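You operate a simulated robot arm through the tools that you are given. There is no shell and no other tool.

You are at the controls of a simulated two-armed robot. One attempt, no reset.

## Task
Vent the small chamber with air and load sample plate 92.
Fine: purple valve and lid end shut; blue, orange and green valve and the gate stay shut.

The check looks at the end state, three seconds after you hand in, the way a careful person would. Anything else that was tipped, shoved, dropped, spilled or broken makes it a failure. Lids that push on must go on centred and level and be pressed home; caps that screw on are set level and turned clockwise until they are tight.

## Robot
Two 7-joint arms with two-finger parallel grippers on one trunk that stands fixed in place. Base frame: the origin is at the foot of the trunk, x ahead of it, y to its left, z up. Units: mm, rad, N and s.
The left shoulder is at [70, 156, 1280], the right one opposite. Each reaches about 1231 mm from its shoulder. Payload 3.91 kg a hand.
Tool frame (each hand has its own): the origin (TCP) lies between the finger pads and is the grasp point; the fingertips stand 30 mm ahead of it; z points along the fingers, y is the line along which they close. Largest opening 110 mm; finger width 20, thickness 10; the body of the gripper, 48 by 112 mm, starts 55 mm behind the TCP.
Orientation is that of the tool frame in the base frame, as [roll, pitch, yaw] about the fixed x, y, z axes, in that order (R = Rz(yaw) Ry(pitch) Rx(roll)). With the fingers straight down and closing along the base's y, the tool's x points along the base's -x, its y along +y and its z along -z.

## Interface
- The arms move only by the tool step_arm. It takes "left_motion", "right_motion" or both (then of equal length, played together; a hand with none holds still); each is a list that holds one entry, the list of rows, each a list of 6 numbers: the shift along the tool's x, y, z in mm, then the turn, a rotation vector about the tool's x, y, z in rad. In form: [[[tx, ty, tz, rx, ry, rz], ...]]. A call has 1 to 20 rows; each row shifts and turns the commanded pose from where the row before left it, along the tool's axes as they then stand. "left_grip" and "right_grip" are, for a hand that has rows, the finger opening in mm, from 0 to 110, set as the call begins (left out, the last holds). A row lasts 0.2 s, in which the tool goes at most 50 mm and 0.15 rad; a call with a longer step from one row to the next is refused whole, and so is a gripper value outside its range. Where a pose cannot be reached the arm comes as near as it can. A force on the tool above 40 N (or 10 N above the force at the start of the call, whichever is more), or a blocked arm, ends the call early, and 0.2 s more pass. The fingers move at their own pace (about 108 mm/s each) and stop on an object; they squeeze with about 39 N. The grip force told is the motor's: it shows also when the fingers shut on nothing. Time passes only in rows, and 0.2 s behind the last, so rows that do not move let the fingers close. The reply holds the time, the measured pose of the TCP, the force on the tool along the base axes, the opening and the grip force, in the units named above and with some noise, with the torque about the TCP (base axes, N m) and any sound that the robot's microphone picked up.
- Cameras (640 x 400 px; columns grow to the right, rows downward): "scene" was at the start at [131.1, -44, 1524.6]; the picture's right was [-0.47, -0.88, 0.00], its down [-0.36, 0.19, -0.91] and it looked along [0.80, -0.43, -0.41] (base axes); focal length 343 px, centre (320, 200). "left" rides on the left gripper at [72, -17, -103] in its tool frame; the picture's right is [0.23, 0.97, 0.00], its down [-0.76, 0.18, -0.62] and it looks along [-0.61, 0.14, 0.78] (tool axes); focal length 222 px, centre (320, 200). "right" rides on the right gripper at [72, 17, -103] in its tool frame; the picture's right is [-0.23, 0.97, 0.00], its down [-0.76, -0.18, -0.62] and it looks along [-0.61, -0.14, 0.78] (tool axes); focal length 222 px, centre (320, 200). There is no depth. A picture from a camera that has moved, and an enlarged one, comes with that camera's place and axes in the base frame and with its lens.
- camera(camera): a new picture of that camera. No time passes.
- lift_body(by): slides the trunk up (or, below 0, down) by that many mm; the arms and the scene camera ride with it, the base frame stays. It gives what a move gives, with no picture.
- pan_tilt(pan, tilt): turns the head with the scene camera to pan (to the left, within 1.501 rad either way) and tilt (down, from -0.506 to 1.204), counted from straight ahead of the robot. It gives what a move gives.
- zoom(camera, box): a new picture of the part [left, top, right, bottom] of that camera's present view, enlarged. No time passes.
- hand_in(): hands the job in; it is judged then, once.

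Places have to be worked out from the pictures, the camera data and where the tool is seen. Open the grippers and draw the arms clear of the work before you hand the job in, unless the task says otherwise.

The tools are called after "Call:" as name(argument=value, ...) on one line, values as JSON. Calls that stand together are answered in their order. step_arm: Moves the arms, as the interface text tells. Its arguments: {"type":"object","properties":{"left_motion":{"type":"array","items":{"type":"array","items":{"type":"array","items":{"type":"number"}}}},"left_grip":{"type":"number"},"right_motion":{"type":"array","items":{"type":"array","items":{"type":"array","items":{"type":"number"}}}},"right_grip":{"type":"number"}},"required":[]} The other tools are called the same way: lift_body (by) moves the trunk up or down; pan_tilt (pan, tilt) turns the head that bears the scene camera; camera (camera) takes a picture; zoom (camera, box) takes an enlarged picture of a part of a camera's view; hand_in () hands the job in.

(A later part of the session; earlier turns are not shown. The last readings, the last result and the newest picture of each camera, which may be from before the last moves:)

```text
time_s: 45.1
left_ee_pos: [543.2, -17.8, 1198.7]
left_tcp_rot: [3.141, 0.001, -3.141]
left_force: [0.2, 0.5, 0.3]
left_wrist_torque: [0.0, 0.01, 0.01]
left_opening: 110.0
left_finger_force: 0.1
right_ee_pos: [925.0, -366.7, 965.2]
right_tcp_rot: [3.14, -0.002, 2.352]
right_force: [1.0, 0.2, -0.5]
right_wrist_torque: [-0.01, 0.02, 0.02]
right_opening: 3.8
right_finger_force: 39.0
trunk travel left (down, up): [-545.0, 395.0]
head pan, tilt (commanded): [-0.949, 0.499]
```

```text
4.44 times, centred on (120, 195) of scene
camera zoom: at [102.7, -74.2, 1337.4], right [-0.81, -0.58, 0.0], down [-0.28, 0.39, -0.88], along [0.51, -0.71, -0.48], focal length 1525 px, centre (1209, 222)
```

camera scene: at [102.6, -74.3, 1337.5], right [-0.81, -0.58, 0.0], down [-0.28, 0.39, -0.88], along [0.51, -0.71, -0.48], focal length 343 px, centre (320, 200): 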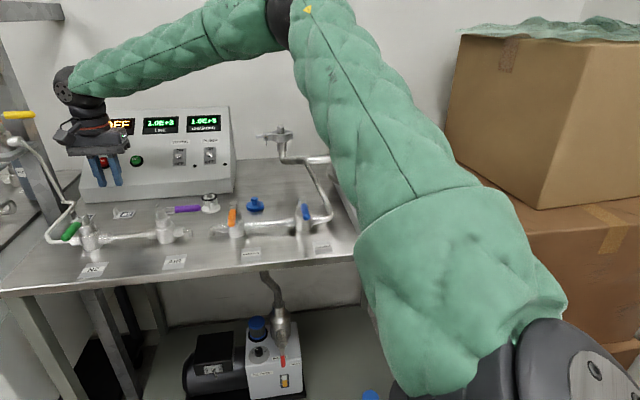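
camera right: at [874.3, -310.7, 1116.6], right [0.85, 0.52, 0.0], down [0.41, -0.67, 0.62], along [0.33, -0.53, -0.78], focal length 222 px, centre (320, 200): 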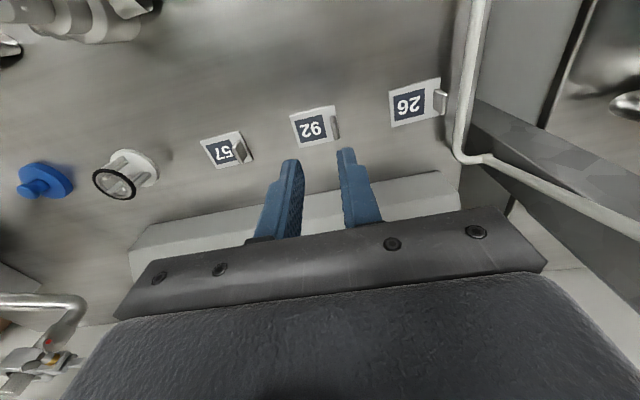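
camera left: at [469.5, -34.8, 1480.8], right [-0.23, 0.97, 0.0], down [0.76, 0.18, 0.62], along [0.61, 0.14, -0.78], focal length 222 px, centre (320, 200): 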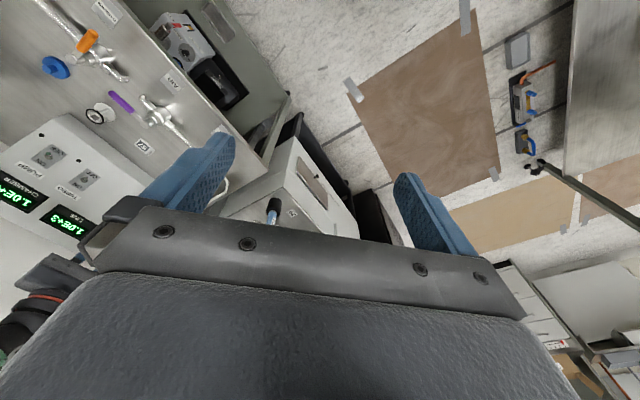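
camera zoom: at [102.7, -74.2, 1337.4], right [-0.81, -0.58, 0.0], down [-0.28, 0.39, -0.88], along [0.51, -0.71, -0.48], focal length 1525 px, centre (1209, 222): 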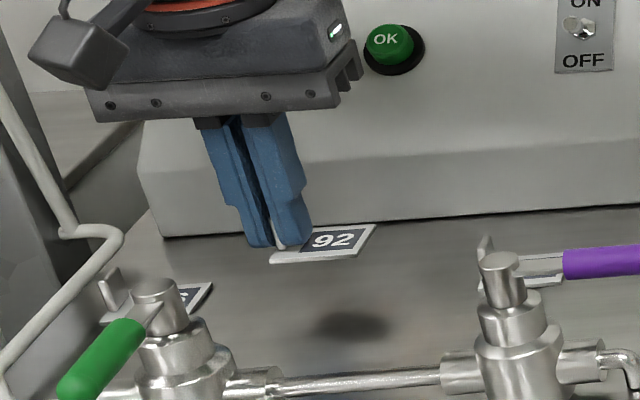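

Plate 92 is held level. I raise the trunk back by 180 mm, which lifts the plate straight up, and check it stays held.

Call:
lift_body(by=180)

Call:
camera(camera="right")

Call:
camera(camera="scene")

```text
time_s: 47.1
left_ee_pos: [540.7, -17.0, 1378.1]
left_tcp_rot: [-3.14, 0.001, -3.14]
left_force: [-0.2, 0.5, -0.1]
left_wrist_torque: [0.0, 0.0, -0.01]
left_opening: 109.7
left_finger_force: 0.1
right_ee_pos: [926.0, -365.8, 1143.5]
right_tcp_rot: [-3.141, -0.001, 2.354]
right_force: [0.6, -1.0, -0.4]
right_wrist_torque: [0.04, 0.0, 0.01]
right_opening: 3.9
right_finger_force: 38.7
trunk travel left (down, up): [-725.0, 215.0]
head pan, tilt (commanded): [-0.949, 0.499]
```

```text
taken
camera right: at [885.3, -301.6, 1247.0], right [0.85, 0.52, 0.0], down [0.41, -0.67, 0.62], along [0.33, -0.53, -0.78], focal length 222 px, centre (320, 200)
```

right: 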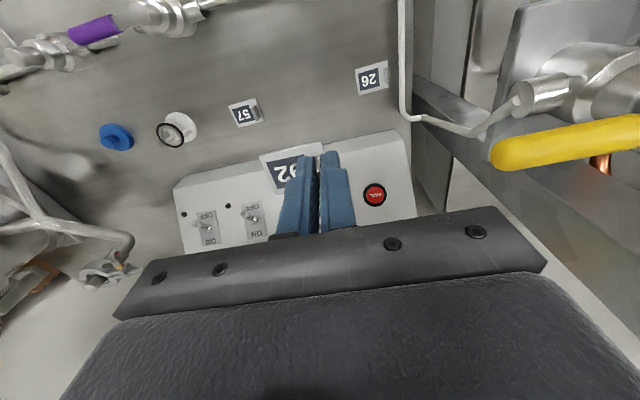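

```text
taken
camera scene: at [103.2, -74.4, 1517.3], right [-0.81, -0.58, 0.0], down [-0.28, 0.39, -0.88], along [0.51, -0.71, -0.48], focal length 343 px, centre (320, 200)
```

scene: 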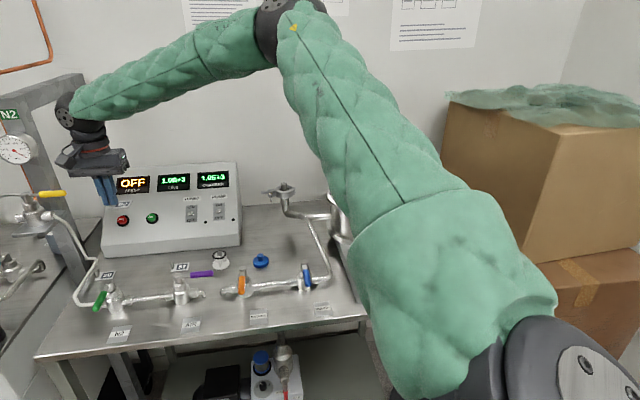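

Plate is held securely. I raise a bit and carry it over to above the chamber (tab target a≈226, b≈978).

Call:
step_arm(right_motion=[[[0, 0, -31, 0, 0, 0], [0, 0, -31, 0, 0, 0], [-4.6, -44.4, 0, 0, 0, 0], [-4.6, -44.4, 0, 0, 0, 0], [-4.6, -44.4, 0, 0, 0, 0], [-4.6, -44.4, 0, 0, 0, 0], [-4.6, -44.4, 0, 0, 0, 0], [-4.6, -44.4, 0, 0, 0, 0], [-4.6, -44.4, 0, 0, 0, 0], [-4.6, -44.4, 0, 0, 0, 0], [-4.6, -44.4, 0, 0, 0, 0], [-4.6, -44.4, 0, 0, 0, 0], [-4.6, -44.4, 0, 0, 0, 0], [-4.6, -44.4, 0, 0, 0, 0], [-4.6, -44.4, 0, 0, 0, 0], [-4.6, -44.4, 0, 0, 0, 0]]], right_grip=0)

Call:
camera(camera="right")

Call:
camera(camera="scene")

```text
time_s: 50.5
left_ee_pos: [539.1, -16.6, 1379.1]
left_tcp_rot: [-3.14, 0.005, -3.141]
left_force: [-0.1, -0.8, -1.3]
left_wrist_torque: [-0.02, -0.05, 0.01]
left_opening: 110.3
left_finger_force: 0.1
right_ee_pos: [526.9, -848.6, 1206.6]
right_tcp_rot: [3.141, 0.0, 2.354]
right_force: [0.1, 0.2, -0.3]
right_wrist_torque: [0.02, 0.01, -0.02]
right_opening: 3.8
right_finger_force: 39.0
trunk travel left (down, up): [-725.0, 215.0]
head pan, tilt (commanded): [-0.949, 0.499]
```

```text
taken
camera right: at [487.2, -784.5, 1310.6], right [0.85, 0.53, 0.0], down [0.41, -0.67, 0.62], along [0.33, -0.53, -0.78], focal length 222 px, centre (320, 200)
```

right: 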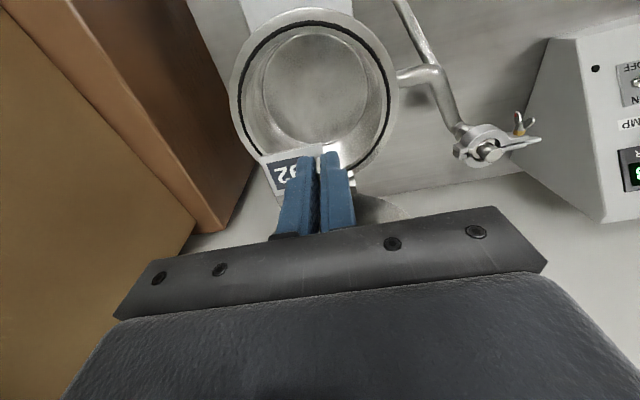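

```text
taken
camera scene: at [99.5, -73.5, 1517.6], right [-0.81, -0.58, 0.0], down [-0.28, 0.39, -0.88], along [0.51, -0.71, -0.48], focal length 343 px, centre (320, 200)
```

scene: 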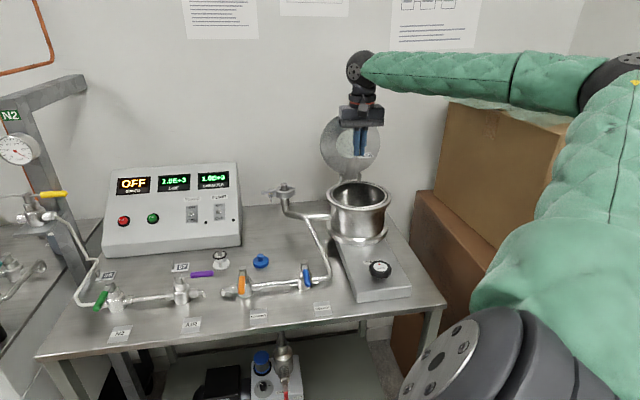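

The plate is above the chamber. I zoom into the chamber to measure rim centre, floor depth and any feature on the floor.

Call:
zoom(camera="right", box=[210, 0, 410, 220])

Call:
zoom(camera="scene", box=[300, 100, 420, 250])

```text
1.82 times, centred on (310, 110) of right
camera zoom: at [487.2, -784.5, 1310.6], right [0.85, 0.53, 0.0], down [0.41, -0.67, 0.62], along [0.33, -0.53, -0.78], focal length 404 px, centre (338, 364)
```

zoom: 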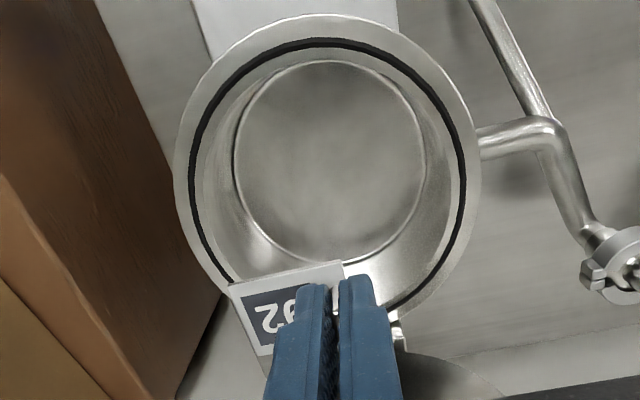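

```text
2.67 times, centred on (360, 175) of scene
camera zoom: at [99.5, -73.5, 1517.6], right [-0.81, -0.58, 0.0], down [-0.28, 0.39, -0.88], along [0.51, -0.71, -0.48], focal length 915 px, centre (213, 267)
```

zoom: 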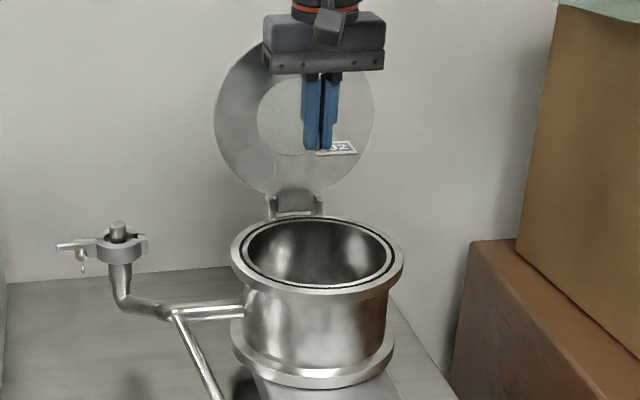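

Chamber centre is about a=233, b=976; the floor lies somewhere around z≈965–985. I lower the plate to about 50–60 mm above the rim's inside floor and look again.

Call:
step_arm(right_motion=[[[-1.5, 1.5, 33, 0, 0, 0], [-1.5, 1.5, 33, 0, 0, 0], [0, 0, 33, 0, 0, 0], [0, 0, 30, 0, 0, 0], [0, 0, 25, 0, 0, 0]]], right_grip=0)

Call:
camera(camera="right")

Call:
zoom(camera="scene", box=[300, 100, 420, 250])

```text
time_s: 51.7
left_ee_pos: [542.2, -17.7, 1378.4]
left_tcp_rot: [-3.142, 0.001, 3.141]
left_force: [-0.7, -1.1, -0.3]
left_wrist_torque: [0.0, 0.02, -0.01]
left_opening: 110.0
left_finger_force: 0.0
right_ee_pos: [533.1, -849.1, 1050.7]
right_tcp_rot: [-3.141, -0.001, 2.351]
right_force: [0.6, 0.1, -0.2]
right_wrist_torque: [-0.01, 0.02, 0.02]
right_opening: 3.7
right_finger_force: 38.8
trunk travel left (down, up): [-725.0, 215.0]
head pan, tilt (commanded): [-0.949, 0.499]
```

```text
taken
camera right: at [493.3, -784.7, 1154.1], right [0.85, 0.52, 0.0], down [0.41, -0.67, 0.62], along [0.33, -0.53, -0.78], focal length 222 px, centre (320, 200)
```

right: 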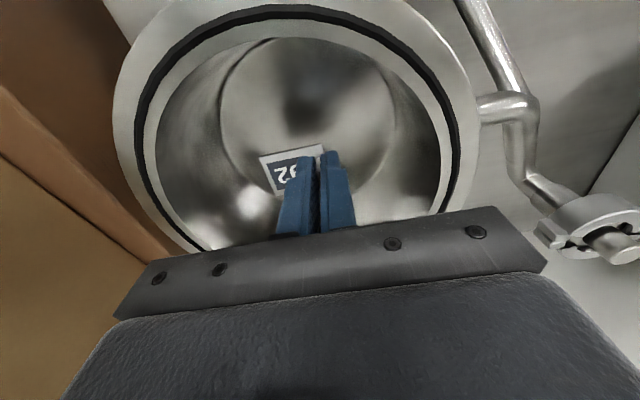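

```text
2.67 times, centred on (360, 175) of scene
camera zoom: at [103.3, -75.3, 1517.4], right [-0.81, -0.58, 0.0], down [-0.28, 0.39, -0.88], along [0.51, -0.71, -0.48], focal length 915 px, centre (213, 267)
```

zoom: 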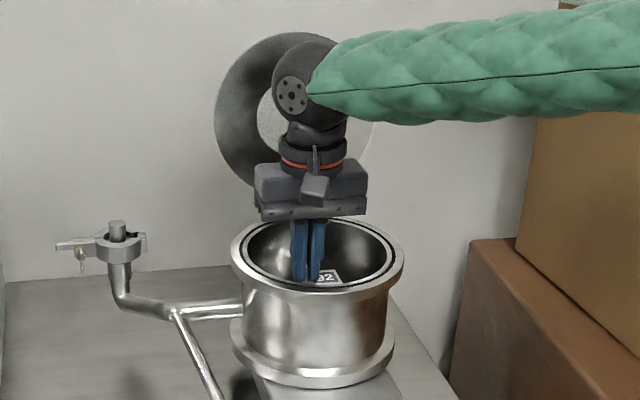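

The plate is inside the chamber with ~30 mm to the floor (est. z≈982). I lower 20 mm, then continue in small steps watching the force.

Call:
step_arm(right_motion=[[[0, 0, 10, 0, 0, 0], [0, 0, 8, 0, 0, 0], [0, 0, 4, 0, 0, 0]]], right_grip=0)

Call:
camera(camera="right")

Call:
zoom(camera="scene", box=[320, 170, 410, 240])

```text
time_s: 52.5
left_ee_pos: [540.8, -17.9, 1378.9]
left_tcp_rot: [-3.141, -0.001, 3.141]
left_force: [-0.8, -0.8, -0.5]
left_wrist_torque: [0.03, 0.0, 0.0]
left_opening: 110.1
left_finger_force: 0.0
right_ee_pos: [531.5, -849.0, 1029.8]
right_tcp_rot: [3.141, -0.001, 2.353]
right_force: [-0.3, 0.0, -0.3]
right_wrist_torque: [-0.02, -0.01, 0.02]
right_opening: 3.9
right_finger_force: 39.3
trunk travel left (down, up): [-725.0, 215.0]
head pan, tilt (commanded): [-0.949, 0.499]
```

```text
taken
camera right: at [492.6, -784.5, 1133.1], right [0.85, 0.52, 0.0], down [0.41, -0.67, 0.62], along [0.33, -0.53, -0.78], focal length 222 px, centre (320, 200)
```

right: 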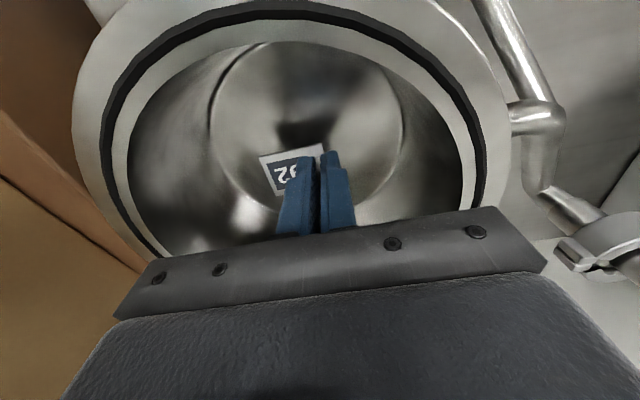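

```text
5.71 times, centred on (365, 205) of scene
camera zoom: at [102.5, -74.4, 1517.5], right [-0.81, -0.58, 0.0], down [-0.28, 0.39, -0.88], along [0.51, -0.71, -0.48], focal length 1961 px, centre (63, 171)
```

zoom: 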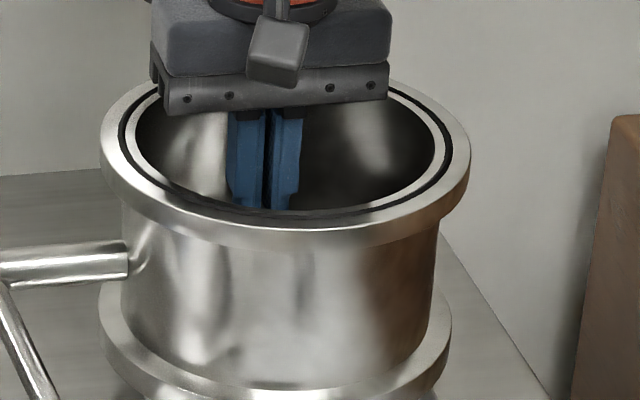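

The refined floor estimate is z≈983, so ~11 mm remain. I lower 8 mm then step 1.5 mm at a time.

Call:
step_arm(right_motion=[[[0, 0, 4, 0, 0, 0], [0, 0, 2, 0, 0, 0], [0, 0, 2, 0, 0, 0]]], right_grip=0)

Call:
step_arm(right_motion=[[[0, 0, 1.5, 0, 0, 0], [0, 0, 0, 0, 0, 0]]], right_grip=0)

Call:
camera(camera="right")

```text
time_s: 53.3
left_ee_pos: [542.7, -17.4, 1379.5]
left_tcp_rot: [3.142, -0.002, -3.142]
left_force: [0.7, 0.1, -1.1]
left_wrist_torque: [-0.02, -0.03, -0.02]
left_opening: 110.1
left_finger_force: 0.0
right_ee_pos: [532.9, -849.5, 1021.4]
right_tcp_rot: [-3.141, -0.002, 2.352]
right_force: [0.3, -0.7, -1.2]
right_wrist_torque: [0.0, 0.01, -0.03]
right_opening: 3.7
right_finger_force: 39.1
trunk travel left (down, up): [-725.0, 215.0]
head pan, tilt (commanded): [-0.949, 0.499]
```

```text
time_s: 53.9
left_ee_pos: [541.7, -18.3, 1378.6]
left_tcp_rot: [3.14, -0.001, 3.141]
left_force: [-0.4, -0.1, -0.4]
left_wrist_torque: [0.0, -0.01, -0.04]
left_opening: 109.9
left_finger_force: 0.2
right_ee_pos: [532.1, -849.1, 1020.1]
right_tcp_rot: [-3.139, -0.002, 2.352]
right_force: [0.2, 0.5, -0.2]
right_wrist_torque: [0.0, 0.0, 0.01]
right_opening: 3.5
right_finger_force: 38.9
trunk travel left (down, up): [-725.0, 215.0]
head pan, tilt (commanded): [-0.949, 0.499]
```

```text
taken
camera right: at [493.0, -785.1, 1123.6], right [0.85, 0.52, 0.0], down [0.41, -0.67, 0.62], along [0.33, -0.53, -0.78], focal length 222 px, centre (320, 200)
```

right: 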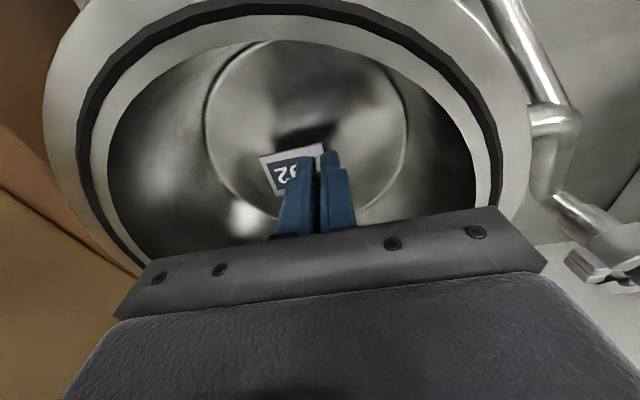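

No contact yet. I continue lowering in 1 mm rows, checking the vertical force.

Call:
step_arm(right_motion=[[[0, 0, 1, 0, 0, 0], [0, 0, 1, 0, 0, 0], [0, 0, 1, 0, 0, 0]]], right_grip=0)

Call:
step_arm(right_motion=[[[0, 0, 1, 0, 0, 0], [0, 0, 1, 0, 0, 0]]], right_grip=0)

Call:
zoom(camera="right", box=[200, 30, 420, 240])

```text
time_s: 54.7
left_ee_pos: [541.2, -18.0, 1378.0]
left_tcp_rot: [-3.141, 0.0, 3.141]
left_force: [0.8, 0.1, 0.5]
left_wrist_torque: [0.01, -0.03, 0.01]
left_opening: 110.0
left_finger_force: 0.2
right_ee_pos: [532.4, -849.2, 1017.2]
right_tcp_rot: [3.14, -0.004, 2.352]
right_force: [-0.8, 0.4, -1.6]
right_wrist_torque: [-0.03, -0.05, -0.02]
right_opening: 3.9
right_finger_force: 39.2
trunk travel left (down, up): [-725.0, 215.0]
head pan, tilt (commanded): [-0.949, 0.499]
```

```text
time_s: 55.3
left_ee_pos: [541.4, -18.7, 1377.9]
left_tcp_rot: [-3.141, 0.0, 3.141]
left_force: [-0.2, -0.8, -0.2]
left_wrist_torque: [0.02, 0.0, -0.01]
left_opening: 110.0
left_finger_force: 0.0
right_ee_pos: [533.0, -849.1, 1013.4]
right_tcp_rot: [3.141, -0.001, 2.354]
right_force: [0.3, -0.2, -0.7]
right_wrist_torque: [0.01, 0.0, -0.03]
right_opening: 3.9
right_finger_force: 39.3
trunk travel left (down, up): [-725.0, 215.0]
head pan, tilt (commanded): [-0.949, 0.499]
```

```text
1.90 times, centred on (310, 135) of right
camera zoom: at [493.0, -785.0, 1118.7], right [0.85, 0.52, 0.0], down [0.41, -0.67, 0.62], along [0.33, -0.53, -0.78], focal length 423 px, centre (339, 324)
```

zoom: 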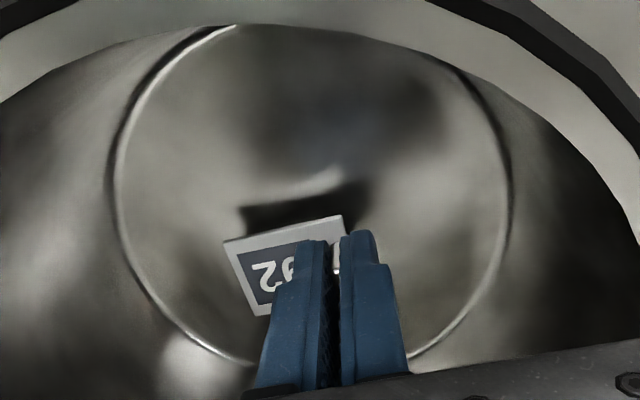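

The plate's reflection shows a remaining gap of a few mm. I continue down in 1 mm rows.

Call:
step_arm(right_motion=[[[0, 0, 1, 0, 0, 0], [0, 0, 1, 0, 0, 0], [0, 0, 1, 0, 0, 0]]], right_grip=0)

Call:
zoom(camera="right", box=[200, 30, 420, 240])

```text
time_s: 56.1
left_ee_pos: [541.3, -16.7, 1379.3]
left_tcp_rot: [3.142, -0.001, -3.141]
left_force: [-0.3, -0.4, 0.2]
left_wrist_torque: [0.01, -0.02, -0.01]
left_opening: 110.2
left_finger_force: 0.1
right_ee_pos: [533.4, -850.3, 1011.8]
right_tcp_rot: [-3.141, -0.002, 2.353]
right_force: [0.7, -0.3, -0.7]
right_wrist_torque: [0.03, 0.01, 0.02]
right_opening: 3.8
right_finger_force: 38.6
trunk travel left (down, up): [-725.0, 215.0]
head pan, tilt (commanded): [-0.949, 0.499]
```

```text
1.90 times, centred on (310, 135) of right
camera zoom: at [493.0, -785.0, 1115.7], right [0.85, 0.52, 0.0], down [0.41, -0.67, 0.62], along [0.33, -0.53, -0.78], focal length 423 px, centre (339, 324)
```

zoom: 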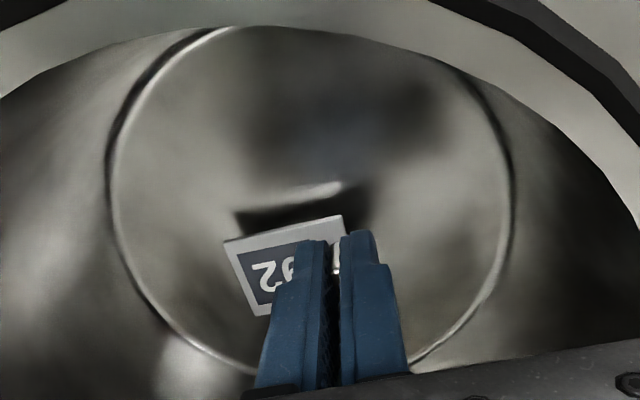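

The reflection gap is shrinking; roughly 5–6 mm remain. I lower 4 mm more.

Call:
step_arm(right_motion=[[[0, 0, 1.3, 0, 0, 0], [0, 0, 1.3, 0, 0, 0], [0, 0, 1.3, 0, 0, 0]]], right_grip=0)

Call:
zoom(camera="right", box=[200, 30, 420, 240])

Call:
zoom(camera="scene", box=[320, 150, 410, 240])

```text
time_s: 56.9
left_ee_pos: [541.5, -16.6, 1378.7]
left_tcp_rot: [-3.14, 0.0, -3.14]
left_force: [-0.4, 0.1, -1.6]
left_wrist_torque: [0.01, 0.02, -0.01]
left_opening: 110.0
left_finger_force: 0.0
right_ee_pos: [532.1, -849.1, 1008.3]
right_tcp_rot: [3.141, -0.003, 2.353]
right_force: [1.0, -0.3, -1.0]
right_wrist_torque: [0.02, 0.01, 0.0]
right_opening: 3.8
right_finger_force: 39.2
trunk travel left (down, up): [-725.0, 215.0]
head pan, tilt (commanded): [-0.949, 0.499]
```

```text
1.90 times, centred on (310, 135) of right
camera zoom: at [493.0, -784.7, 1111.9], right [0.85, 0.52, 0.0], down [0.41, -0.67, 0.62], along [0.33, -0.53, -0.78], focal length 423 px, centre (339, 324)
```

zoom: 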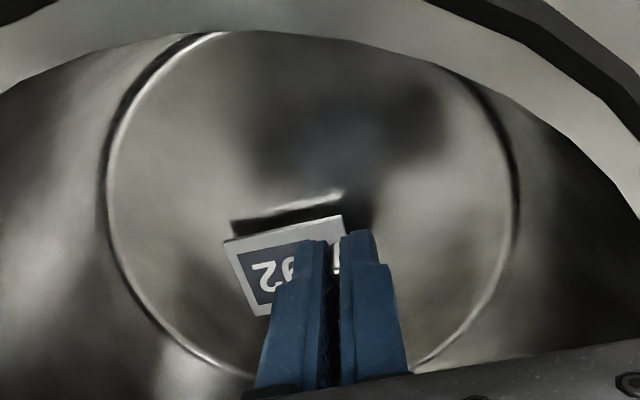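

```text
4.44 times, centred on (365, 195) of scene
camera zoom: at [102.7, -74.7, 1517.4], right [-0.81, -0.58, 0.0], down [-0.28, 0.39, -0.88], along [0.51, -0.71, -0.48], focal length 1525 px, centre (120, 222)
```

zoom: 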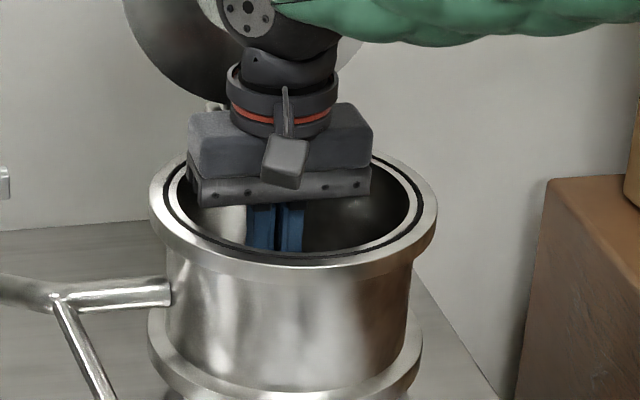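

Closer; a few mm remain and the body is still above the rim. I lower 3 mm more in 1 mm rows.

Call:
step_arm(right_motion=[[[0, 0, 1, 0, 0, 0], [0, 0, 1, 0, 0, 0], [0, 0, 1, 0, 0, 0]]], right_grip=0)

Call:
zoom(camera="right", box=[250, 100, 380, 220])

```text
time_s: 57.7
left_ee_pos: [542.1, -17.4, 1377.2]
left_tcp_rot: [3.142, 0.001, 3.141]
left_force: [0.2, 0.0, 0.4]
left_wrist_torque: [-0.03, 0.01, 0.02]
left_opening: 110.2
left_finger_force: 0.1
right_ee_pos: [533.6, -849.8, 1005.4]
right_tcp_rot: [3.141, -0.003, 2.353]
right_force: [0.4, 0.0, -1.4]
right_wrist_torque: [0.0, -0.01, 0.02]
right_opening: 3.9
right_finger_force: 38.6
trunk travel left (down, up): [-725.0, 215.0]
head pan, tilt (commanded): [-0.949, 0.499]
```

```text
3.33 times, centred on (315, 160) of right
camera zoom: at [492.9, -784.9, 1108.9], right [0.85, 0.52, 0.0], down [0.41, -0.67, 0.62], along [0.33, -0.53, -0.78], focal length 740 px, centre (337, 333)
```

zoom: 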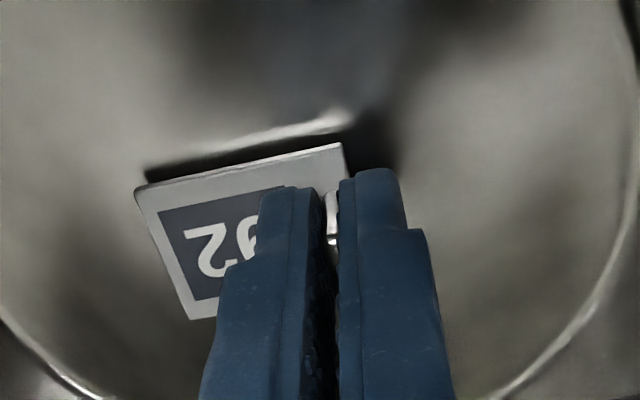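

About 2–3 mm remain judging by the contact shadow. I continue in 0.8 mm rows.

Call:
step_arm(right_motion=[[[0, 0, 0.8, 0, 0, 0], [0, 0, 0.8, 0, 0, 0]]], right_grip=0)

Call:
step_arm(right_motion=[[[0, 0, 0.8, 0, 0, 0], [0, 0, 0, 0, 0, 0]]], right_grip=0)

Call:
zoom(camera="right", box=[250, 100, 380, 220])

```text
time_s: 58.3
left_ee_pos: [540.2, -18.8, 1378.2]
left_tcp_rot: [3.142, -0.001, 3.14]
left_force: [0.1, 0.7, 0.8]
left_wrist_torque: [-0.02, -0.03, 0.0]
left_opening: 110.0
left_finger_force: 0.1
right_ee_pos: [531.9, -849.0, 1002.9]
right_tcp_rot: [3.14, -0.002, 2.352]
right_force: [0.5, -0.2, -0.8]
right_wrist_torque: [0.0, 0.01, -0.02]
right_opening: 3.8
right_finger_force: 39.0
trunk travel left (down, up): [-725.0, 215.0]
head pan, tilt (commanded): [-0.949, 0.499]
```

```text
time_s: 58.9
left_ee_pos: [541.8, -18.1, 1380.0]
left_tcp_rot: [3.141, 0.002, -3.141]
left_force: [-1.5, -0.1, -0.6]
left_wrist_torque: [-0.03, 0.0, 0.01]
left_opening: 110.0
left_finger_force: 0.0
right_ee_pos: [532.4, -849.2, 1003.0]
right_tcp_rot: [-3.141, -0.004, 2.352]
right_force: [-0.2, -0.4, 0.0]
right_wrist_torque: [0.05, 0.03, 0.0]
right_opening: 4.1
right_finger_force: 39.4
trunk travel left (down, up): [-725.0, 215.0]
head pan, tilt (commanded): [-0.949, 0.499]
```

```text
3.33 times, centred on (315, 160) of right
camera zoom: at [493.0, -784.8, 1106.4], right [0.85, 0.52, 0.0], down [0.41, -0.67, 0.62], along [0.33, -0.53, -0.78], focal length 740 px, centre (337, 333)
```

zoom: 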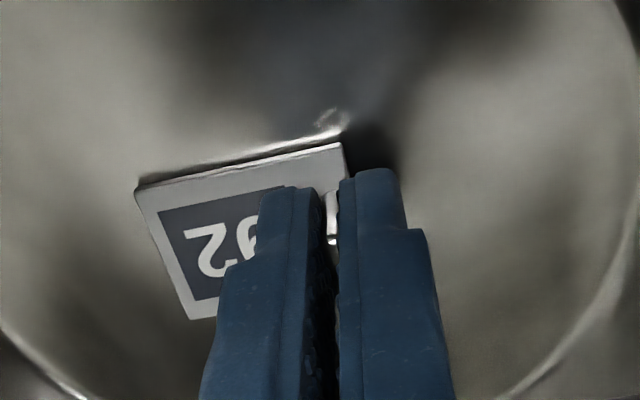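

The gap is nearly closed. I step 0.8 mm more to feel contact.

Call:
step_arm(right_motion=[[[0, 0, 0.8, 0, 0, 0], [0, 0, 0, 0, 0, 0]]], right_grip=0)

Call:
zoom(camera="right", box=[250, 100, 380, 220])

```text
time_s: 59.5
left_ee_pos: [542.0, -18.6, 1379.1]
left_tcp_rot: [-3.141, 0.0, -3.14]
left_force: [-0.8, -0.4, -0.4]
left_wrist_torque: [0.0, 0.01, -0.02]
left_opening: 110.2
left_finger_force: 0.1
right_ee_pos: [533.4, -848.7, 1001.8]
right_tcp_rot: [-3.139, -0.001, 2.351]
right_force: [-1.0, -0.3, -0.8]
right_wrist_torque: [0.01, 0.04, 0.03]
right_opening: 3.8
right_finger_force: 39.1
trunk travel left (down, up): [-725.0, 215.0]
head pan, tilt (commanded): [-0.949, 0.499]
```

```text
3.33 times, centred on (315, 160) of right
camera zoom: at [492.9, -784.9, 1105.6], right [0.85, 0.52, 0.0], down [0.41, -0.67, 0.62], along [0.33, -0.53, -0.78], focal length 740 px, centre (337, 333)
```

zoom: 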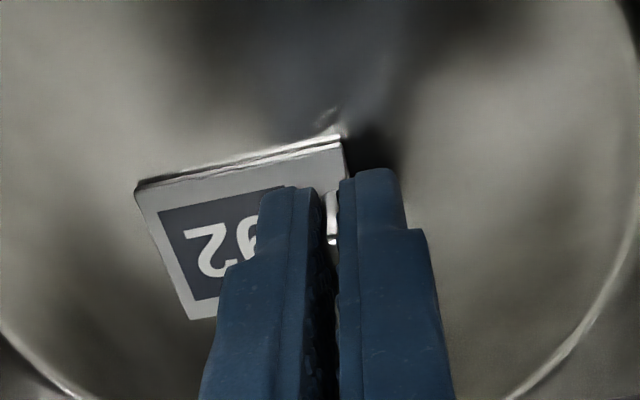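

Almost touching. One more 0.8 mm step.

Call:
step_arm(right_motion=[[[0, 0, 0.8, 0, 0, 0], [0, 0, 0, 0, 0, 0]]], right_grip=0)

Call:
zoom(camera="right", box=[250, 100, 380, 220])

```text
time_s: 60.1
left_ee_pos: [542.2, -18.7, 1378.2]
left_tcp_rot: [3.141, 0.001, -3.141]
left_force: [0.6, 0.2, -0.2]
left_wrist_torque: [0.0, -0.01, 0.0]
left_opening: 109.8
left_finger_force: 0.1
right_ee_pos: [532.9, -849.3, 1001.9]
right_tcp_rot: [3.141, -0.003, 2.352]
right_force: [0.7, -0.4, 2.7]
right_wrist_torque: [-0.02, 0.03, 0.01]
right_opening: 3.8
right_finger_force: 38.7
trunk travel left (down, up): [-725.0, 215.0]
head pan, tilt (commanded): [-0.949, 0.499]
```

```text
3.33 times, centred on (315, 160) of right
camera zoom: at [492.9, -784.9, 1105.2], right [0.85, 0.52, 0.0], down [0.41, -0.67, 0.62], along [0.33, -0.53, -0.78], focal length 740 px, centre (337, 333)
```

zoom: 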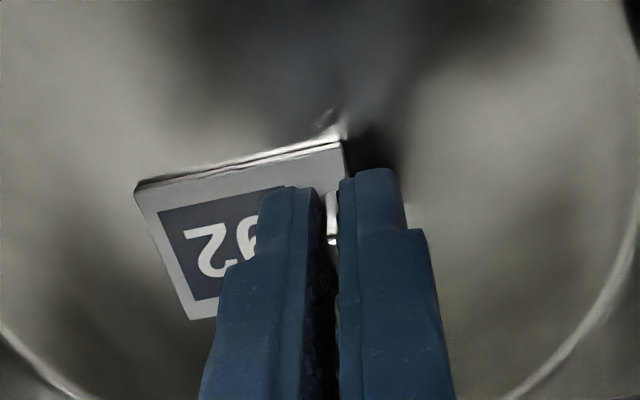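

Contact at +2.7 N: plate 92 rests on the chamber floor. I open the fingers to 22 mm and then lift straight up.

Call:
step_arm(right_motion=[[[0, 0, -0.8, 0, 0, 0], [0, 0, 0, 0, 0, 0], [0, 0, 0, 0, 0, 0]]], right_grip=22)

Call:
zoom(camera="right", box=[250, 80, 400, 220])

```text
time_s: 60.9
left_ee_pos: [542.5, -18.6, 1378.3]
left_tcp_rot: [3.141, 0.001, -3.142]
left_force: [0.2, 0.2, 0.2]
left_wrist_torque: [0.01, 0.02, -0.01]
left_opening: 110.1
left_finger_force: 0.0
right_ee_pos: [534.1, -849.5, 1002.1]
right_tcp_rot: [-3.14, 0.0, 2.352]
right_force: [0.0, 0.1, 0.5]
right_wrist_torque: [-0.02, 0.0, 0.01]
right_opening: 21.9
right_finger_force: 0.0
trunk travel left (down, up): [-725.0, 215.0]
head pan, tilt (commanded): [-0.949, 0.499]
```

```text
2.86 times, centred on (325, 150) of right
camera zoom: at [493.1, -785.2, 1105.5], right [0.85, 0.52, 0.0], down [0.41, -0.67, 0.62], along [0.33, -0.53, -0.78], focal length 635 px, centre (306, 343)
```

zoom: 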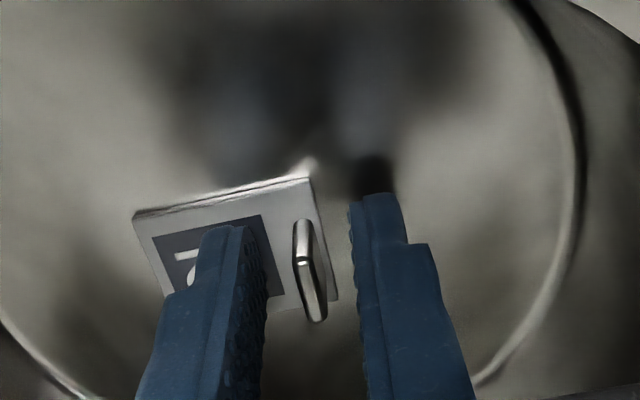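

The plate stands free with its tab between the open fingers. I lift straight up out of the chamber.

Call:
step_arm(right_motion=[[[0, 0, -10, 0, 0, 0], [0, 0, -25, 0, 0, 0], [0, 0, -40, 0, 0, 0], [0, 0, -40, 0, 0, 0], [0, 0, -40, 0, 0, 0], [0, 0, -45, 0, 0, 0]]], right_grip=22)

Call:
camera(camera="right")

Call:
camera(camera="scene")

```text
time_s: 62.3
left_ee_pos: [541.5, -18.1, 1378.9]
left_tcp_rot: [-3.141, 0.0, 3.142]
left_force: [0.2, 0.9, -0.3]
left_wrist_torque: [0.04, -0.03, -0.01]
left_opening: 109.9
left_finger_force: 0.1
right_ee_pos: [533.4, -849.1, 1203.0]
right_tcp_rot: [-3.141, -0.001, 2.353]
right_force: [0.1, -0.4, 0.6]
right_wrist_torque: [-0.02, -0.02, 0.01]
right_opening: 22.2
right_finger_force: 0.1
trunk travel left (down, up): [-725.0, 215.0]
head pan, tilt (commanded): [-0.949, 0.499]
```

```text
taken
camera right: at [493.6, -784.2, 1306.4], right [0.85, 0.52, 0.0], down [0.41, -0.67, 0.62], along [0.33, -0.53, -0.78], focal length 222 px, centre (320, 200)
```

right: 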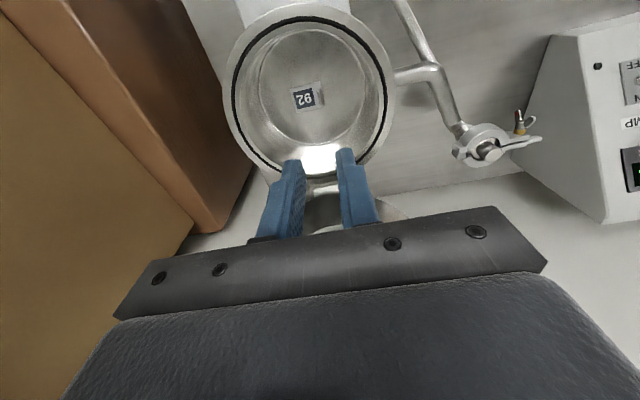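

```text
taken
camera scene: at [102.1, -73.8, 1517.4], right [-0.81, -0.58, 0.0], down [-0.28, 0.39, -0.88], along [0.51, -0.71, -0.48], focal length 343 px, centre (320, 200)
```

scene: 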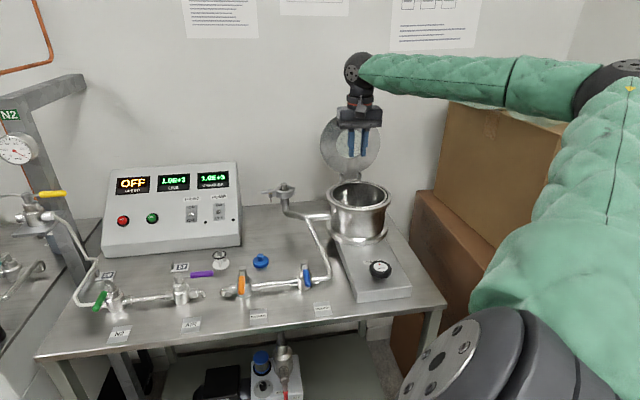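

Plate 92 lies flat at the chamber's centre. Now I return to the pose above the opened lid's handle (the same pose I withdrew to before).

Call:
step_arm(right_motion=[[[0, 0, -38, 0, 0, -0.1431], [0, 0, -38, 0, 0, -0.1431], [0, 0, -38, 0, 0, -0.1431], [0, 0, -37.5, 0, 0, -0.1431], [0, 0, 0, 0, 0, -0.1431], [0, 0, 0, 0, 0, -0.1431], [0, 0, 0, 0, 0, -0.1431], [0, 0, 0, 0, 0, -0.1431], [0, 0, 0, 0, 0, -0.1431], [0, 0, 0, 0, 0, -0.1431], [0, 0, 0, 0, 0, -0.1431], [2.5, -45.6, 0, 0, 0, 0], [2.5, -45.6, 0, 0, 0, 0], [2.5, -45.6, 0, 0, 0, 0], [2.6, -45.4, 0, 0, 0, 0], [0, 0, 0, -0.08, 0, 0]]], right_grip=24)

Call:
camera(camera="right")

Call:
zoom(camera="scene", box=[270, 40, 430, 250])

```text
time_s: 65.7
left_ee_pos: [544.1, -17.0, 1377.8]
left_tcp_rot: [-3.141, -0.003, -3.14]
left_force: [-0.8, -0.5, 0.4]
left_wrist_torque: [0.02, -0.03, -0.02]
left_opening: 110.3
left_finger_force: 0.1
right_ee_pos: [654.6, -985.8, 1366.2]
right_tcp_rot: [3.075, 0.018, -2.353]
right_force: [2.3, -0.7, -5.3]
right_wrist_torque: [0.04, 0.19, -0.02]
right_opening: 23.9
right_finger_force: 0.1
trunk travel left (down, up): [-725.0, 215.0]
head pan, tilt (commanded): [-0.949, 0.499]
```

```text
taken
camera right: at [595.1, -1029.2, 1469.3], right [-0.53, 0.85, 0.07], down [0.69, 0.38, 0.62], along [0.5, 0.38, -0.78], focal length 222 px, centre (320, 200)
```

right: 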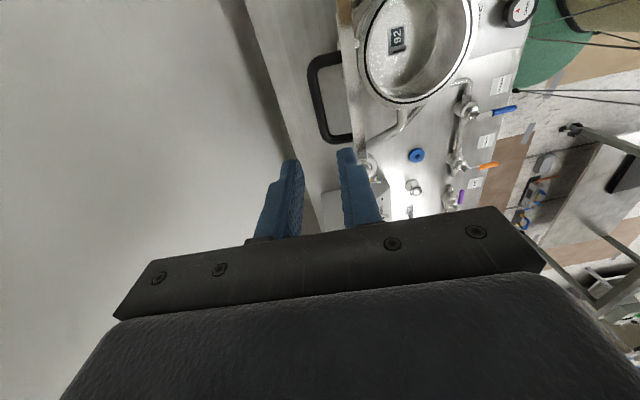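

```text
1.90 times, centred on (350, 145) of scene
camera zoom: at [104.7, -74.0, 1517.1], right [-0.81, -0.58, 0.0], down [-0.28, 0.39, -0.88], along [0.51, -0.71, -0.48], focal length 654 px, centre (263, 305)
```

zoom: 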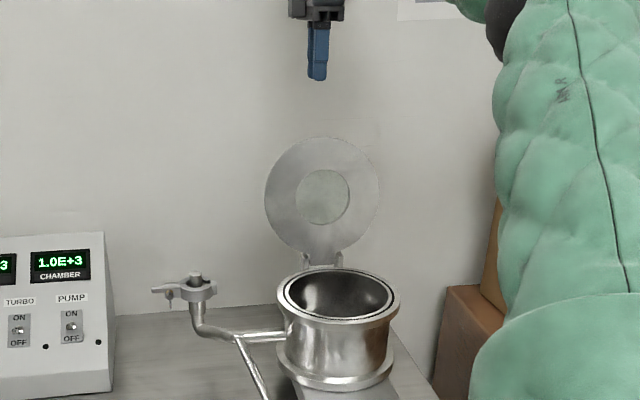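

The measured height (1366) differs from the commanded 1354 and there is a small force, so I wait a moment to see whether the arm is still settling, and view the whole scene.

Call:
step_arm(right_motion=[[[0, 0, 0, 0, 0, 0], [0, 0, 0, 0, 0, 0]]], right_grip=24)

Call:
camera(camera="scene")

```text
time_s: 66.3
left_ee_pos: [544.5, -17.2, 1378.6]
left_tcp_rot: [3.141, -0.002, -3.141]
left_force: [0.0, 0.3, 0.7]
left_wrist_torque: [-0.01, 0.02, -0.01]
left_opening: 110.1
left_finger_force: 0.0
right_ee_pos: [658.7, -984.6, 1352.8]
right_tcp_rot: [3.06, -0.002, -2.358]
right_force: [0.8, -0.2, -0.1]
right_wrist_torque: [0.02, 0.04, 0.0]
right_opening: 23.9
right_finger_force: 0.1
trunk travel left (down, up): [-725.0, 215.0]
head pan, tilt (commanded): [-0.949, 0.499]
```

```text
taken
camera scene: at [104.4, -74.3, 1517.3], right [-0.81, -0.58, 0.0], down [-0.28, 0.39, -0.88], along [0.51, -0.71, -0.48], focal length 343 px, centre (320, 200)
```

scene: 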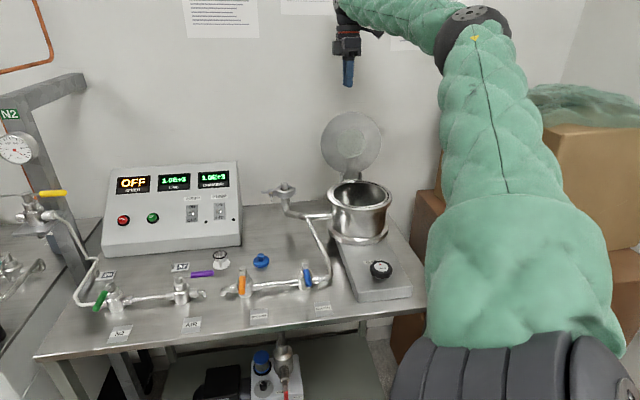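

It was only settling; the pose is now right. I zoom on the handle in the hand view to verify alignment before descending.

Call:
zoom(camera="right", box=[270, 30, 410, 230])

```text
2.00 times, centred on (340, 130) of right
camera zoom: at [599.1, -1029.3, 1456.8], right [-0.53, 0.85, 0.08], down [0.7, 0.38, 0.61], along [0.48, 0.37, -0.79], focal length 444 px, centre (280, 340)
```

zoom: 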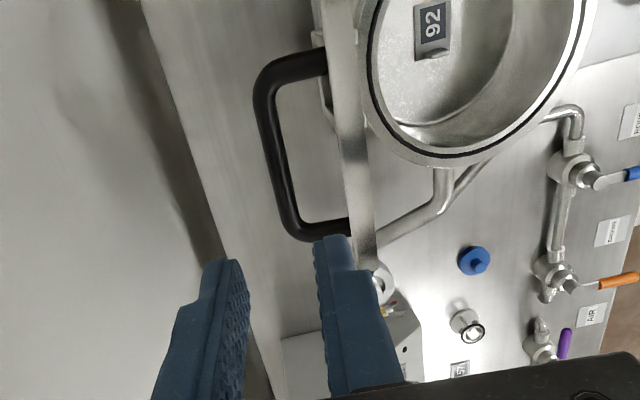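

The bar lies ~133 mm ahead, offset ~2 mm. I nudge 1.5 mm and descend so that the fingers straddle the bar.

Call:
step_arm(right_motion=[[[0.9, 1.5, 30, 0, 0, 0], [0, 0, 30, 0, 0, 0], [0, 0, 25, 0, 0, 0]]], right_grip=24)

Call:
zoom(camera="right", box=[240, 60, 400, 240])

```text
time_s: 67.1
left_ee_pos: [541.8, -19.9, 1378.8]
left_tcp_rot: [3.141, -0.002, -3.141]
left_force: [0.1, -0.7, 0.5]
left_wrist_torque: [0.0, -0.04, -0.02]
left_opening: 109.9
left_finger_force: 0.1
right_ee_pos: [648.1, -980.0, 1267.9]
right_tcp_rot: [3.06, 0.0, -2.355]
right_force: [0.0, -0.3, 0.1]
right_wrist_torque: [0.0, 0.0, 0.02]
right_opening: 24.1
right_finger_force: 0.0
trunk travel left (down, up): [-725.0, 215.0]
head pan, tilt (commanded): [-0.949, 0.499]
```

```text
2.22 times, centred on (320, 150) of right
camera zoom: at [590.0, -1024.5, 1371.9], right [-0.53, 0.85, 0.08], down [0.7, 0.38, 0.61], along [0.48, 0.37, -0.79], focal length 494 px, centre (320, 311)
```

zoom: 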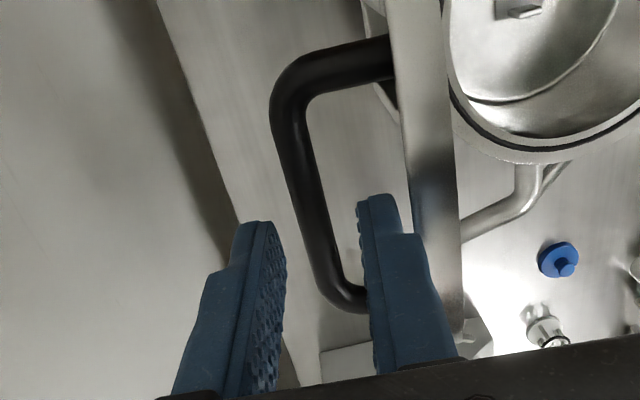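

The bar is centred between the fingers, ~48 mm ahead. I advance 31 mm and close on it.

Call:
step_arm(right_motion=[[[0, 0, 16, 0, 0, 0], [0, 0, 15, 0, 0, 0]]], right_grip=24)

Call:
zoom(camera="right", box=[240, 60, 400, 240])

```text
time_s: 67.6
left_ee_pos: [542.1, -17.7, 1379.5]
left_tcp_rot: [3.141, 0.002, 3.142]
left_force: [-0.2, -0.6, -0.5]
left_wrist_torque: [0.05, 0.01, 0.01]
left_opening: 110.0
left_finger_force: 0.0
right_ee_pos: [646.5, -977.6, 1256.3]
right_tcp_rot: [3.071, 0.006, -2.357]
right_force: [-6.7, -2.2, 15.9]
right_wrist_torque: [0.34, 0.35, 0.14]
right_opening: 26.0
right_finger_force: 1.5
trunk travel left (down, up): [-725.0, 215.0]
head pan, tilt (commanded): [-0.949, 0.499]
stopped in row 2 (right hand): the force on the tool passed its limit at 50 N (the readings are from after the stop); the commanded pose is now the measured one
```

```text
2.22 times, centred on (320, 150) of right
camera zoom: at [587.6, -1022.0, 1360.2], right [-0.53, 0.85, 0.07], down [0.69, 0.38, 0.61], along [0.49, 0.37, -0.79], focal length 494 px, centre (320, 311)
```

zoom: 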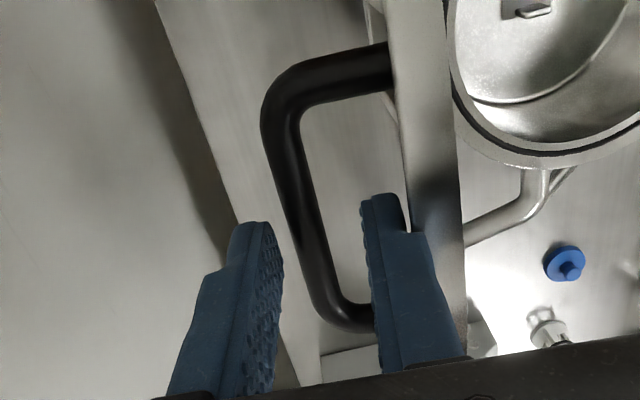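

The front finger's thicker part met the lid's top edge because the fingers were open too wide. I back off, narrow the opening to 17 mm, shift slightly toward the wall side, and advance again in smaller steps.

Call:
step_arm(right_motion=[[[0, 0, -12, 0, 0, 0], [0, -2, 0, -0.011, -0.006, 0], [0, 0, 0, 0, 0, 0]]], right_grip=17)

Call:
zoom(camera="right", box=[240, 60, 400, 240])

Call:
zoom(camera="scene", box=[290, 80, 420, 250])

```text
time_s: 68.4
left_ee_pos: [543.0, -18.7, 1378.3]
left_tcp_rot: [3.141, 0.0, -3.141]
left_force: [-0.1, 0.1, -0.7]
left_wrist_torque: [-0.01, 0.0, -0.03]
left_opening: 110.0
left_finger_force: 0.0
right_ee_pos: [651.8, -981.1, 1264.7]
right_tcp_rot: [3.055, 0.009, -2.357]
right_force: [1.0, -0.3, -0.6]
right_wrist_torque: [-0.01, 0.01, -0.01]
right_opening: 17.2
right_finger_force: 0.1
trunk travel left (down, up): [-725.0, 215.0]
head pan, tilt (commanded): [-0.949, 0.499]
```

```text
2.22 times, centred on (320, 150) of right
camera zoom: at [592.3, -1026.2, 1368.1], right [-0.52, 0.85, 0.09], down [0.7, 0.37, 0.61], along [0.49, 0.38, -0.79], focal length 494 px, centre (320, 311)
```

zoom: 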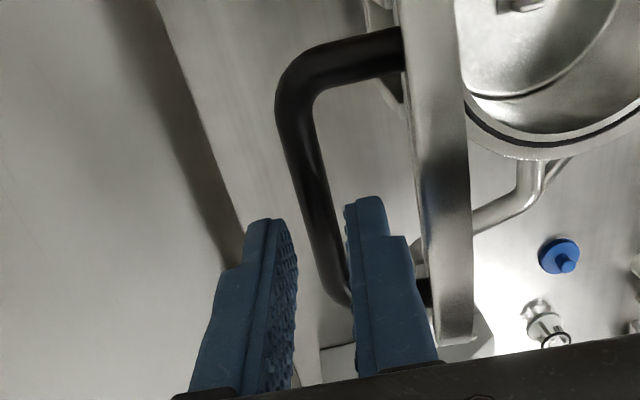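

```text
2.35 times, centred on (355, 165) of scene
camera zoom: at [103.1, -74.9, 1517.3], right [-0.81, -0.58, 0.0], down [-0.28, 0.39, -0.88], along [0.51, -0.71, -0.48], focal length 807 px, centre (238, 282)
```

zoom: 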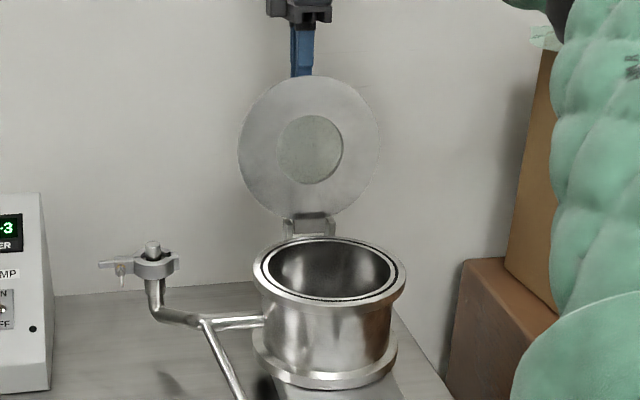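

Bar is between the narrowed fingers with clearance to the lid. I advance 30 mm in steps.

Call:
step_arm(right_motion=[[[0, 0, 8, 0, 0.009, 0], [0, 0, 8, 0, 0, 0], [0, 0, 7, 0, 0, 0], [0, 0, 7, 0, 0, 0]]], right_grip=17)

Call:
zoom(camera="right", box=[240, 60, 400, 240])

```text
time_s: 69.4
left_ee_pos: [542.1, -18.1, 1378.6]
left_tcp_rot: [-3.141, 0.001, 3.141]
left_force: [0.1, -1.1, 0.0]
left_wrist_torque: [0.0, 0.0, 0.02]
left_opening: 110.0
left_finger_force: 0.0
right_ee_pos: [648.9, -979.0, 1235.8]
right_tcp_rot: [3.055, 0.0, -2.357]
right_force: [0.4, -0.4, -0.1]
right_wrist_torque: [0.02, 0.01, 0.0]
right_opening: 17.0
right_finger_force: 0.0
trunk travel left (down, up): [-725.0, 215.0]
head pan, tilt (commanded): [-0.949, 0.499]
```

```text
2.22 times, centred on (320, 150) of right
camera zoom: at [590.8, -1023.0, 1339.5], right [-0.53, 0.85, 0.08], down [0.7, 0.38, 0.61], along [0.48, 0.38, -0.79], focal length 494 px, centre (320, 311)
```

zoom: 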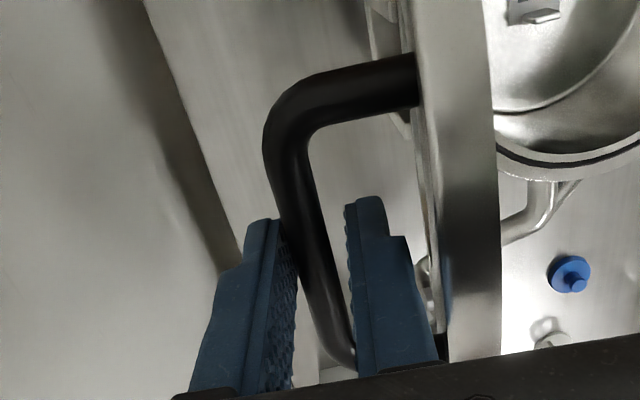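

The bar is between the fingers with no force. I close on it.

Call:
step_arm(right_motion=[[[0, 0, 0, 0, 0, 0], [0, 0, 0, 0, 0, 0], [0, 0, 0, 0, 0, 0]]], right_grip=3)

```text
time_s: 70.2
left_ee_pos: [542.4, -18.9, 1377.2]
left_tcp_rot: [3.14, -0.001, -3.141]
left_force: [-0.1, 0.2, -0.2]
left_wrist_torque: [-0.03, -0.01, 0.03]
left_opening: 109.8
left_finger_force: 0.0
right_ee_pos: [647.2, -978.9, 1234.7]
right_tcp_rot: [3.056, 0.0, -2.357]
right_force: [0.0, -1.4, 0.6]
right_wrist_torque: [0.03, -0.04, 0.92]
right_opening: 10.8
right_finger_force: 45.2
trunk travel left (down, up): [-725.0, 215.0]
head pan, tilt (commanded): [-0.949, 0.499]
```

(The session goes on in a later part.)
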